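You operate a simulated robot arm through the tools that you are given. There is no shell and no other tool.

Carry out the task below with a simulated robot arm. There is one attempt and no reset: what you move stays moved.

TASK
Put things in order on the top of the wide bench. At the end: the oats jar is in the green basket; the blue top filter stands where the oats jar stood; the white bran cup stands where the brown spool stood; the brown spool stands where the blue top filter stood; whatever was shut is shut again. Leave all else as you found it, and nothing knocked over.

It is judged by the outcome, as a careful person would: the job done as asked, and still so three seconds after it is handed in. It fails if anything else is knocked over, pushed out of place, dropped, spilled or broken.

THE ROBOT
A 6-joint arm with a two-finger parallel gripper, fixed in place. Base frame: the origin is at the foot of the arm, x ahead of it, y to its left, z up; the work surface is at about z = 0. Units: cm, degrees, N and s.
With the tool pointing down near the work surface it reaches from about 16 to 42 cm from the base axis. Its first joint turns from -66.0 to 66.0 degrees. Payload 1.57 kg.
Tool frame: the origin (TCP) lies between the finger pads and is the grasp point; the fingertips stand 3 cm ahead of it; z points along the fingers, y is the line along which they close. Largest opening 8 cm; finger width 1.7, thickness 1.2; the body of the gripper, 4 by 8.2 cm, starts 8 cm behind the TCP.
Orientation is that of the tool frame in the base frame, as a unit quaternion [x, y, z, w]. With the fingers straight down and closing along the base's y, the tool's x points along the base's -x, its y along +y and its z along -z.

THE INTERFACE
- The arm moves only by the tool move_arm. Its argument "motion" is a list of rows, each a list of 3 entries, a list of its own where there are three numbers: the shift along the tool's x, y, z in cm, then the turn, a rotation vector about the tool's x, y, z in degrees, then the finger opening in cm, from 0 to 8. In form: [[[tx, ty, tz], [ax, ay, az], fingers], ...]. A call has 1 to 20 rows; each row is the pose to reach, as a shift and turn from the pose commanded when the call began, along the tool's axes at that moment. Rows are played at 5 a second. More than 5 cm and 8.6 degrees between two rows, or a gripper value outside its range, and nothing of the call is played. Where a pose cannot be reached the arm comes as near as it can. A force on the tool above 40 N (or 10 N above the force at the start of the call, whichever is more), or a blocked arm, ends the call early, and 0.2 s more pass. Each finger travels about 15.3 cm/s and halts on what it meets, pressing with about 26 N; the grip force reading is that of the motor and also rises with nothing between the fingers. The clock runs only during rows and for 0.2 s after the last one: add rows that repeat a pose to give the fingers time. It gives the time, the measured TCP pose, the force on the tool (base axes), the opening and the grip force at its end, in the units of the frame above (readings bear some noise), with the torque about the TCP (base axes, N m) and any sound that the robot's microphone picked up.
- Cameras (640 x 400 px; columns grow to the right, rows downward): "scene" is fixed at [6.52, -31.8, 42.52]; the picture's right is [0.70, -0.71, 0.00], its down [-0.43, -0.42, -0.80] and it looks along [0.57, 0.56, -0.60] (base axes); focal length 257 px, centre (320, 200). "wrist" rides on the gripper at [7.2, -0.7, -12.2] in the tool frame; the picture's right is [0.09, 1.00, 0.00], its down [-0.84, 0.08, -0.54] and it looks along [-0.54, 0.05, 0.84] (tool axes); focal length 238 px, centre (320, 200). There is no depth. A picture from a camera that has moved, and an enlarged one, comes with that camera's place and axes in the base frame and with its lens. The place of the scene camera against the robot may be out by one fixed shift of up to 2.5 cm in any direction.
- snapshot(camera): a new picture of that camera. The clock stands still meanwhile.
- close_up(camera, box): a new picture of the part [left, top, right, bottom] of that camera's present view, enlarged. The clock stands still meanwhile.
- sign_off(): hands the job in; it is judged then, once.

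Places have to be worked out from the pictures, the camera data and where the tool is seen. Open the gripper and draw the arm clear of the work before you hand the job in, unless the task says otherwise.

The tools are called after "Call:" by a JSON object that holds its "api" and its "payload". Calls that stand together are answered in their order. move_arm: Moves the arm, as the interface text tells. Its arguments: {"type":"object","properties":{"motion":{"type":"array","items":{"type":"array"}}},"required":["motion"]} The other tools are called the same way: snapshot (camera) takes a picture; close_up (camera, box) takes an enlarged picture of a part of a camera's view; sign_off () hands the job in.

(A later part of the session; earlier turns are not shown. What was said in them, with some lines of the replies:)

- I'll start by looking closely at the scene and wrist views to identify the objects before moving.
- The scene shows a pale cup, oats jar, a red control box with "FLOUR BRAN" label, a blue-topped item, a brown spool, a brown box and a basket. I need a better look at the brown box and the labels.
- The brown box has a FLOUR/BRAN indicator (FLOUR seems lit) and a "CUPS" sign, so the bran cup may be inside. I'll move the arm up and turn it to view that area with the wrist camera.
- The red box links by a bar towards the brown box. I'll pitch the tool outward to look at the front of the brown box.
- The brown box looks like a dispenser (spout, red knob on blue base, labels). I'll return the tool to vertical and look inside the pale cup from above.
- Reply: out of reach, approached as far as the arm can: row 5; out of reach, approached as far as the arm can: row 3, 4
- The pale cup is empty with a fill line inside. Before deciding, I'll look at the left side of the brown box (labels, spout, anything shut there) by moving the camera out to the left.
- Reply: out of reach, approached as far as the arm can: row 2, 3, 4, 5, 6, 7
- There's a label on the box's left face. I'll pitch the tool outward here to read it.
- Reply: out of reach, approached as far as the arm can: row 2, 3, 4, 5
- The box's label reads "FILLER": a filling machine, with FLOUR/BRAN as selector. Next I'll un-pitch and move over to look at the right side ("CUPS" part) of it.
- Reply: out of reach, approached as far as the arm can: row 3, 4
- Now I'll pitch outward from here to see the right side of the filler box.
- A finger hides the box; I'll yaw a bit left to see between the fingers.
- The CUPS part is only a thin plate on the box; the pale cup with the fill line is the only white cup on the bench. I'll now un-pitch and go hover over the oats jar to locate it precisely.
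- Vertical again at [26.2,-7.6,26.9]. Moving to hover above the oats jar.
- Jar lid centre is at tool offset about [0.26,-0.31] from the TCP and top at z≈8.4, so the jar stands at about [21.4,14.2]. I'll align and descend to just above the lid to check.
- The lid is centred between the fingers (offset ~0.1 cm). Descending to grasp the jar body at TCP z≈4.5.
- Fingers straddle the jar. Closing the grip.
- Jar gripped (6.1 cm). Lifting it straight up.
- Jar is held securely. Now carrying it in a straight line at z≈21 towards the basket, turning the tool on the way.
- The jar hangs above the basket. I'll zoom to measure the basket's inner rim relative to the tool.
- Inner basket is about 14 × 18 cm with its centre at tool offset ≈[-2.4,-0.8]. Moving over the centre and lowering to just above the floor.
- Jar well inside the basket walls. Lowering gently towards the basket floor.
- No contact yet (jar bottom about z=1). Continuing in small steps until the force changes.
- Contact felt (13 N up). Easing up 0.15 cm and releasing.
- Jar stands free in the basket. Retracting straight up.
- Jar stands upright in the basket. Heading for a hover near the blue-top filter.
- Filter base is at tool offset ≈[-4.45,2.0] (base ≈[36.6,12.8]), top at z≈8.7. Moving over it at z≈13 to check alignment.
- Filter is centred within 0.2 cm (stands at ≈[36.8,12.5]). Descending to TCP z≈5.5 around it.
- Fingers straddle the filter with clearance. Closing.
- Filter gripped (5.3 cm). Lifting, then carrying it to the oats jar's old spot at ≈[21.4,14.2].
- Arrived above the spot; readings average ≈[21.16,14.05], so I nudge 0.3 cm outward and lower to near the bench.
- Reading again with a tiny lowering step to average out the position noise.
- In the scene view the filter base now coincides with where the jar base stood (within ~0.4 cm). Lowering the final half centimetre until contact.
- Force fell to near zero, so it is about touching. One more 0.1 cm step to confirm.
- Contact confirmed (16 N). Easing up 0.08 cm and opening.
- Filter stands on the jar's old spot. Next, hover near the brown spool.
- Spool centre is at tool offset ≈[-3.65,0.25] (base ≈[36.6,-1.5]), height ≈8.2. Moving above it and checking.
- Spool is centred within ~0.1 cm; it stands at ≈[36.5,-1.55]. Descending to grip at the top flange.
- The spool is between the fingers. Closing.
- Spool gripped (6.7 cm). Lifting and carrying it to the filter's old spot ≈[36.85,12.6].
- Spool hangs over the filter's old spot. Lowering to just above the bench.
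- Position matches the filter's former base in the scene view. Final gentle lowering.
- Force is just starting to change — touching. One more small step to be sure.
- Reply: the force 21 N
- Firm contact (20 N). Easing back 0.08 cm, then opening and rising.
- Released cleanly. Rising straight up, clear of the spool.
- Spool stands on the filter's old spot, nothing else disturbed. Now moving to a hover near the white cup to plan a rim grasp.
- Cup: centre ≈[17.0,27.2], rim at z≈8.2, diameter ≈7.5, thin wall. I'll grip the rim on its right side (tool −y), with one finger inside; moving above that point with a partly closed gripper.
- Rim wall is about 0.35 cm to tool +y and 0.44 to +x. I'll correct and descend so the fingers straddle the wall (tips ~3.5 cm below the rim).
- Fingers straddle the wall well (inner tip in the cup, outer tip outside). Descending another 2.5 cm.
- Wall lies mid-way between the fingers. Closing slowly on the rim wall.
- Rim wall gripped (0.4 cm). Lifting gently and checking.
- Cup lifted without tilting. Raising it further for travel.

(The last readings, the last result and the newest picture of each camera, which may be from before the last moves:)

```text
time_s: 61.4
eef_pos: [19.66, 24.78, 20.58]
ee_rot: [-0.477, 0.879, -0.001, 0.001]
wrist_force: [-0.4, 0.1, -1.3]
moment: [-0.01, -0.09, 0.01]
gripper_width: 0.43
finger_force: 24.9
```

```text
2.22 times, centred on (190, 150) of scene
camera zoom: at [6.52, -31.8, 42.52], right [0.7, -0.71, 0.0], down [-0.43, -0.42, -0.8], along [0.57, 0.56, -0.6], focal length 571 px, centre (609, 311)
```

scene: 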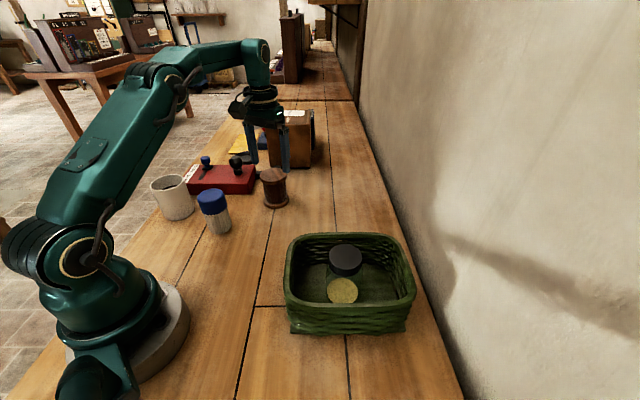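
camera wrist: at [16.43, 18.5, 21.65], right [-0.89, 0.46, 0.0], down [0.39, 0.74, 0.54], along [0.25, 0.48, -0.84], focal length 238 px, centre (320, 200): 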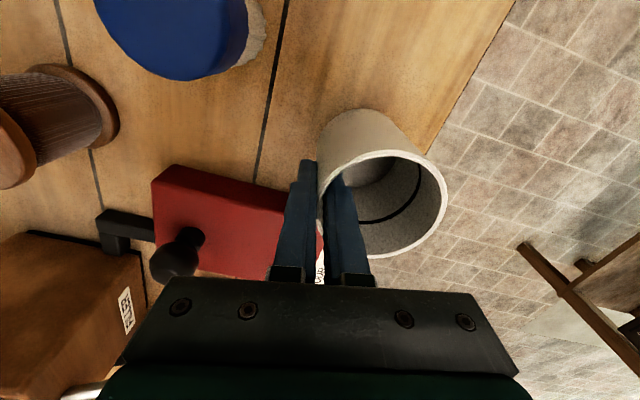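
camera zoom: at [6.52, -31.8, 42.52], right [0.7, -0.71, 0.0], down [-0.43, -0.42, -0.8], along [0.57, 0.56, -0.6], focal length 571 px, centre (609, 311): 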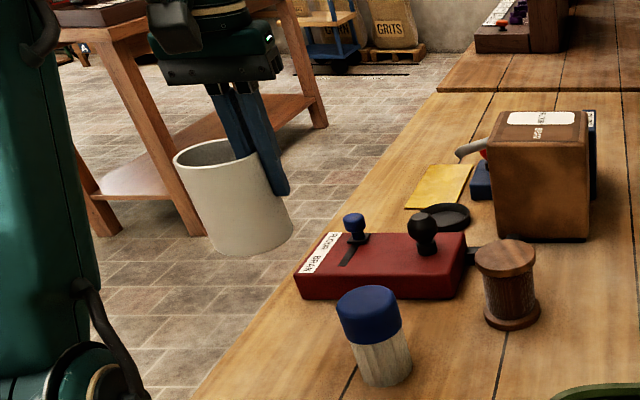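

Cup hangs level. Carrying it to above the spool's old spot with a slow turn.

Call:
{"api": "move_arm", "payload": {"motion": [[[1.15, -2.17, 0], [0, 0, 4.07], 0], [[2.3, -4.34, 0], [0, 0, 8.14], 0], [[3.45, -6.51, 0], [0, 0, 12.2], 0], [[4.6, -8.69, 0], [0, 0, 16.3], 0], [[5.75, -10.86, 0], [0, 0, 20.4], 0], [[6.9, -13.03, 0], [0, 0, 24.4], 0], [[8.05, -15.2, 0], [0, 0, 28.5], 0], [[9.2, -17.37, 0], [0, 0, 32.6], 0], [[10.35, -19.54, 0.5], [0, 0, 36.6], 0], [[11.5, -21.71, 1.1], [0, 0, 40.7], 0], [[12.65, -23.89, 1.7], [0, 0, 44.8], 0], [[13.8, -26.06, 2.3], [0, 0, 48.8], 0], [[14.95, -28.23, 3], [0, 0, 52.9], 0], [[16.1, -30.4, 3.6], [0, 0, 57], 0], [[16.1, -30.4, 3.6], [0, 0, 57], 0]]}}

Call:
{"api": "snapshot", "payload": {"camera": "wrist"}}

Call:
{"api": "close_up", "payload": {"camera": "scene", "box": [220, 120, 380, 260]}}

```text
time_s: 64.6
eef_pos: [36.56, -5.2, 16.9]
ee_rot: [0.0, 1.0, 0.0, 0.002]
wrist_force: [-0.5, -0.6, -2.5]
moment: [-0.05, -0.03, -0.01]
gripper_width: 0.42
finger_force: 24.8
```

```text
taken
camera wrist: at [29.49, -5.83, 29.11], right [-0.09, 1.0, 0.0], down [0.84, 0.08, 0.54], along [0.54, 0.05, -0.84], focal length 238 px, centre (320, 200)
```

wrist: 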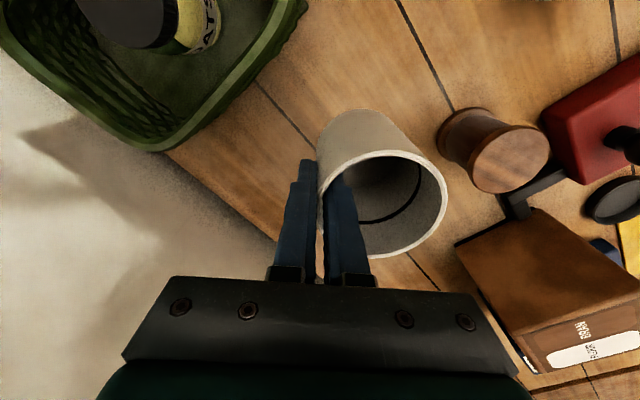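

```text
2.86 times, centred on (300, 190) of scene
camera zoom: at [6.52, -31.8, 42.52], right [0.7, -0.71, 0.0], down [-0.43, -0.42, -0.8], along [0.57, 0.56, -0.6], focal length 734 px, centre (377, 229)
```

zoom: 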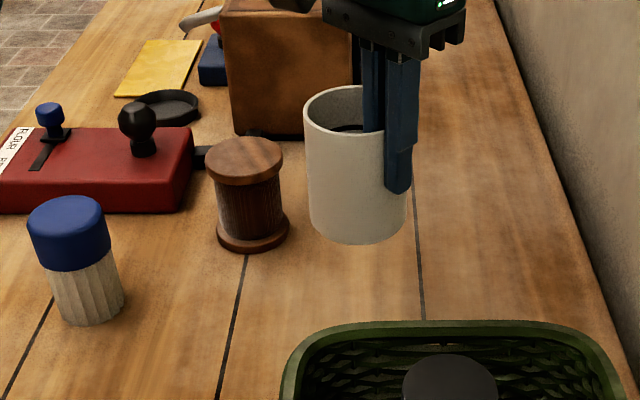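

Cup above the spot. Lowering to about 0.8 cm above the bench to verify placement.

Call:
{"api": "move_arm", "payload": {"motion": [[[0, 0, 2.5], [0, 0, 0], 0], [[0, 0, 5], [0, 0, 0], 0], [[0, 0, 7], [0, 0, 0], 0], [[0, 0, 8.2], [0, 0, 0], 0], [[0, 0, 8.7], [0, 0, 0], 0], [[0, 0, 8.7], [0, 0, 0], 0]]}}

Call:
{"api": "close_up", "payload": {"camera": "scene", "box": [220, 120, 380, 260]}}

Call:
{"api": "snapshot", "payload": {"camera": "wrist"}}

```text
time_s: 66.0
eef_pos: [36.54, -5.11, 8.28]
ee_rot: [0.0, 1.0, 0.0, 0.002]
wrist_force: [0.5, -0.2, -2.5]
moment: [-0.1, -0.02, -0.03]
gripper_width: 0.42
finger_force: 24.1
```

```text
2.86 times, centred on (300, 190) of scene
camera zoom: at [6.52, -31.8, 42.52], right [0.7, -0.71, 0.0], down [-0.43, -0.42, -0.8], along [0.57, 0.56, -0.6], focal length 734 px, centre (377, 229)
```

zoom: 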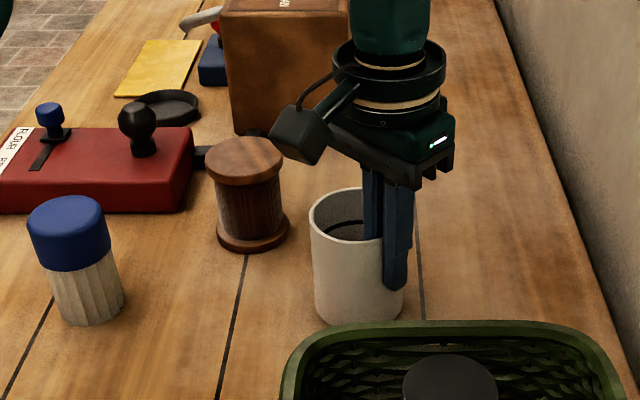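

```text
taken
camera wrist: at [29.43, -5.79, 20.38], right [-0.09, 1.0, 0.0], down [0.84, 0.08, 0.54], along [0.54, 0.05, -0.84], focal length 238 px, centre (320, 200)
```

wrist: 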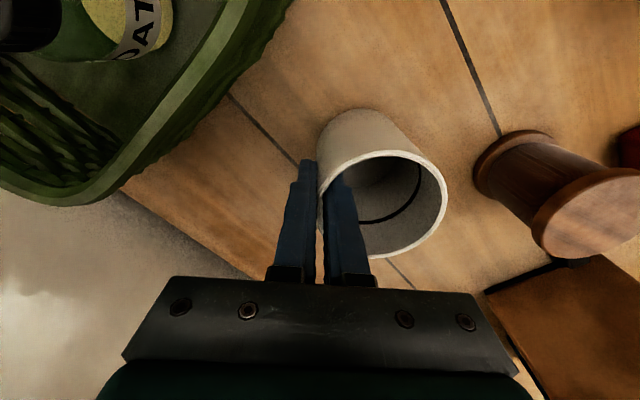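

Cup base lines up with the spool's former base in the scene view. Final gentle lowering.

Call:
{"api": "move_arm", "payload": {"motion": [[[0, 0, 0.3], [0, 0, 0], 0], [[0, 0, 0.55], [0, 0, 0], 0], [[0, 0, 0.7], [0, 0, 0], 0], [[0, 0, 0.7], [0, 0, 0], 0]]}}

```text
time_s: 67.0
eef_pos: [36.36, -5.03, 7.52]
ee_rot: [0.001, 1.0, -0.001, 0.001]
wrist_force: [-0.9, 0.1, -1.8]
moment: [-0.05, -0.01, 0.0]
gripper_width: 0.39
finger_force: 24.8
```

No contact yet (weight still −1.8 N). Continuing in 0.1 cm steps.

Call:
{"api": "move_arm", "payload": {"motion": [[[0, 0, 0.1], [0, 0, 0], 0], [[0, 0, 0.1], [0, 0, 0], 0]]}}

```text
time_s: 67.6
eef_pos: [36.49, -5.04, 7.52]
ee_rot: [0.0, 1.0, 0.0, 0.002]
wrist_force: [-5.1, -2.4, 15.0]
moment: [0.25, 0.35, 0.09]
gripper_width: 0.41
finger_force: 24.2
```

Contact (15 N). Easing up slightly and opening the fingers to 3 cm.

Call:
{"api": "move_arm", "payload": {"motion": [[[0, 0, -0.07], [0, 0, 0], 0], [[0, 0, -0.07], [0, 0, 0], 0]]}}

Call:
{"api": "move_arm", "payload": {"motion": [[[0, 0, 0], [0, 0, 0], 0.8], [[0, 0, 0], [0, 0, 0], 1.6], [[0, 0, 0], [0, 0, 0], 2.6], [[0, 0, 0], [0, 0, 0], 3.2], [[0, 0, 0], [0, 0, 0], 3.2]]}}

Call:
{"api": "snapshot", "payload": {"camera": "wrist"}}

Call:
{"api": "close_up", "payload": {"camera": "scene", "box": [220, 120, 380, 260]}}

```text
time_s: 68.2
eef_pos: [36.42, -5.18, 7.42]
ee_rot: [0.0, 1.0, 0.0, 0.002]
wrist_force: [-3.9, -3.1, 12.0]
moment: [0.07, -0.02, 0.08]
gripper_width: 0.4
finger_force: 25.3
```

```text
time_s: 69.4
eef_pos: [36.45, -5.14, 7.47]
ee_rot: [0.0, 1.0, 0.0, 0.001]
wrist_force: [1.0, -0.4, -0.1]
moment: [-0.01, 0.02, -0.01]
gripper_width: 3.22
finger_force: 0.1
```

```text
taken
camera wrist: at [29.36, -5.78, 19.6], right [-0.09, 1.0, 0.0], down [0.84, 0.08, 0.54], along [0.54, 0.05, -0.84], focal length 238 px, centre (320, 200)
```

wrist: 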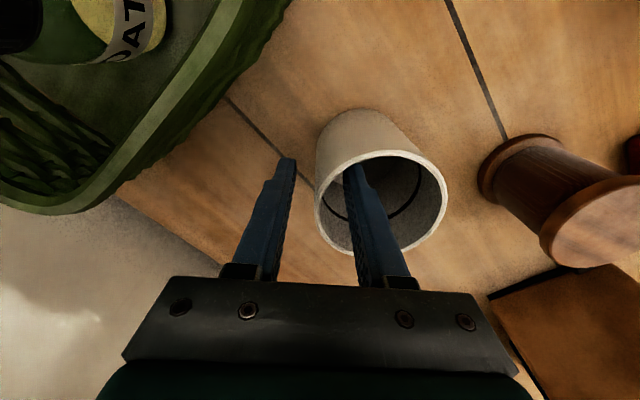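

```text
2.86 times, centred on (300, 190) of scene
camera zoom: at [6.52, -31.8, 42.52], right [0.7, -0.71, 0.0], down [-0.43, -0.42, -0.8], along [0.57, 0.56, -0.6], focal length 734 px, centre (377, 229)
```

zoom: 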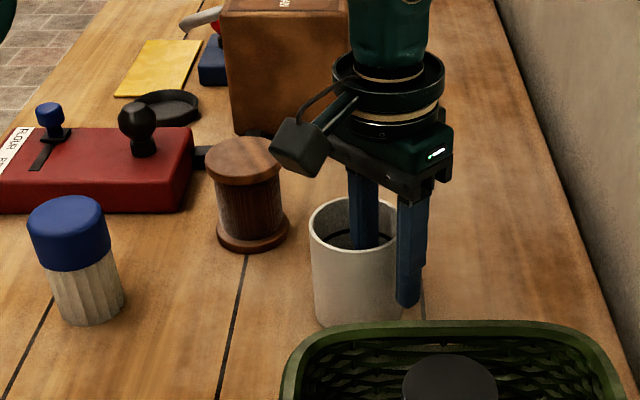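

Cup stands free. Rising straight up out of the cup.

Call:
{"api": "move_arm", "payload": {"motion": [[[0, 0, -1.5], [0, 0, 0], 3.2], [[0, 0, -3.5], [0, 0, 0], 3.2], [[0, 0, -6], [0, 0, 0], 3.2], [[0, 0, -9], [0, 0, 0], 3.2], [[0, 0, -9], [0, 0, 0], 3.2]]}}

Call:
{"api": "snapshot", "payload": {"camera": "wrist"}}

Call:
{"api": "snapshot", "payload": {"camera": "scene"}}

```text
time_s: 70.6
eef_pos: [36.57, -5.29, 16.44]
ee_rot: [0.0, 1.0, 0.0, 0.0]
wrist_force: [0.6, 0.7, 0.4]
moment: [0.02, -0.03, -0.01]
gripper_width: 3.22
finger_force: 0.1
```

```text
taken
camera wrist: at [29.4, -5.96, 28.56], right [-0.09, 1.0, 0.0], down [0.84, 0.08, 0.54], along [0.54, 0.05, -0.84], focal length 238 px, centre (320, 200)
```

wrist: 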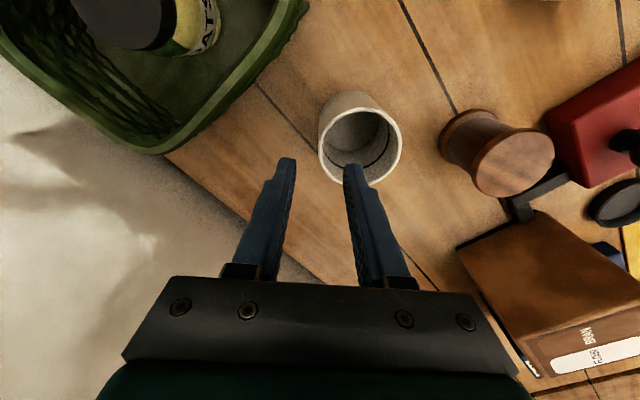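

```text
taken
```

scene: 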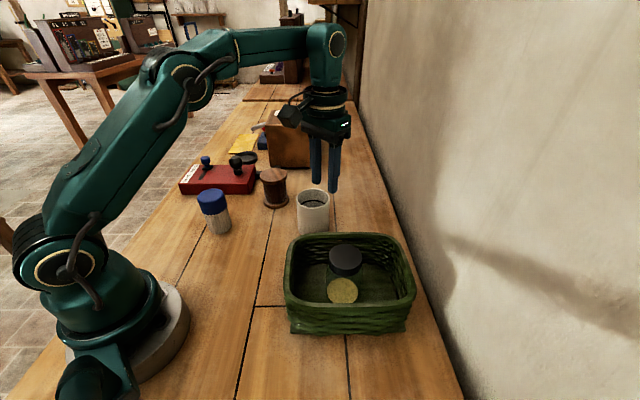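

All four items look placed. I'll zoom to verify the cup's position more precisely.

Call:
{"api": "close_up", "payload": {"camera": "wrist", "box": [260, 60, 460, 220]}}

Call:
{"api": "close_up", "payload": {"camera": "scene", "box": [160, 120, 360, 260]}}

```text
2.50 times, centred on (360, 140) of wrist
camera zoom: at [29.4, -5.96, 28.56], right [-0.09, 1.0, 0.0], down [0.84, 0.08, 0.54], along [0.54, 0.05, -0.84], focal length 596 px, centre (220, 350)
```

zoom: 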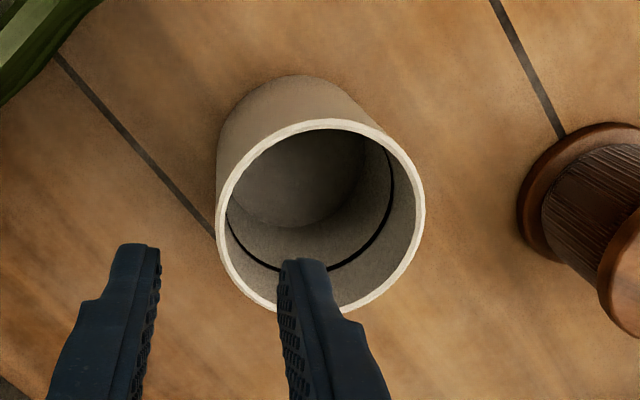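

```text
2.86 times, centred on (260, 190) of scene
camera zoom: at [6.52, -31.8, 42.52], right [0.7, -0.71, 0.0], down [-0.43, -0.42, -0.8], along [0.57, 0.56, -0.6], focal length 734 px, centre (491, 229)
```

zoom: 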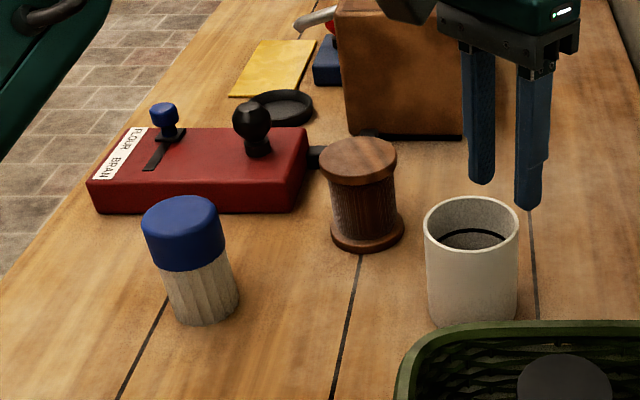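

Cup centre is at ≈[36.4,−1.65], right on the spool's old place. Drawing the arm up and back, gripper open.

Call:
{"api": "move_arm", "payload": {"motion": [[[2, 0.5, -1.5], [0, 0, 0], 3.2], [[5, 2, -4], [0, 0, 0], 4], [[8, 3.5, -6.5], [0, 0, 0], 6], [[11, 5, -9], [0, 0, 0], 8], [[13.6, 6, -10.6], [0, 0, 0], 8], [[13.6, 6, -10.6], [0, 0, 0], 8]]}}

Call:
{"api": "snapshot", "payload": {"camera": "wrist"}}

Call:
{"api": "snapshot", "payload": {"camera": "scene"}}

Call:
{"api": "close_up", "payload": {"camera": "scene", "box": [160, 90, 340, 250]}}

```text
time_s: 72.0
eef_pos: [22.86, 0.78, 27.14]
ee_rot: [-0.001, 1.0, -0.001, 0.001]
wrist_force: [0.0, -0.2, 0.1]
moment: [0.0, 0.01, -0.02]
gripper_width: 8.0
finger_force: 0.0
```

```text
taken
camera wrist: at [15.65, 0.01, 39.28], right [-0.09, 1.0, 0.0], down [0.84, 0.08, 0.54], along [0.54, 0.05, -0.84], focal length 238 px, centre (320, 200)
```

wrist: 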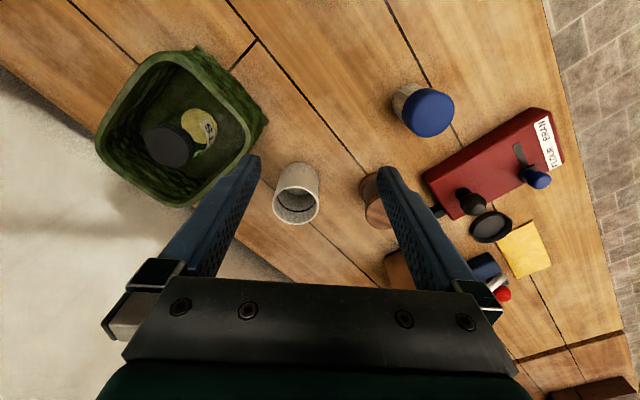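

```text
taken
```

scene: 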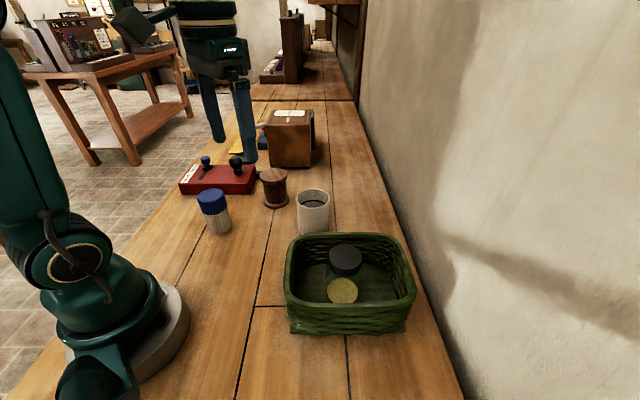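

```text
2.50 times, centred on (250, 170) of scene
camera zoom: at [6.52, -31.8, 42.52], right [0.7, -0.71, 0.0], down [-0.43, -0.42, -0.8], along [0.57, 0.56, -0.6], focal length 642 px, centre (495, 275)
```

zoom: 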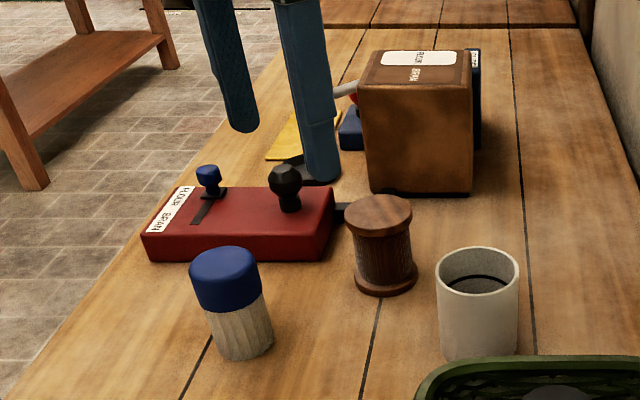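

Final views show the oats jar in the basket, the filter, spool and cup upright on their target spots, and everything else unchanged; the arm is clear with the gripper open. Handing in.

Call:
{"api": "sign_off", "payload": {}}

```text
The job is handed in.
```

I moved all four items to where you asked and handed the job in. They are standing upright, and the arm is clear with its gripper open.

| Item | Where it is now |
|---|---|
| Oats jar | Standing inside the green basket, lid still on |
| Blue top filter | Where the oats jar stood |
| Brown spool | Where the blue top filter stood |
| White bran cup | Where the brown spool stood |

By the final pictures and readings, the filter, spool and cup are each within about half a centimetre of the old spots. The red control box, the filler, the yellow card and the basket are where I found them. I opened nothing, so there was nothing to shut again.

I took "white bran cup" to mean the only white cup on the bench, which is empty. I moved it as it was and did not fill it.
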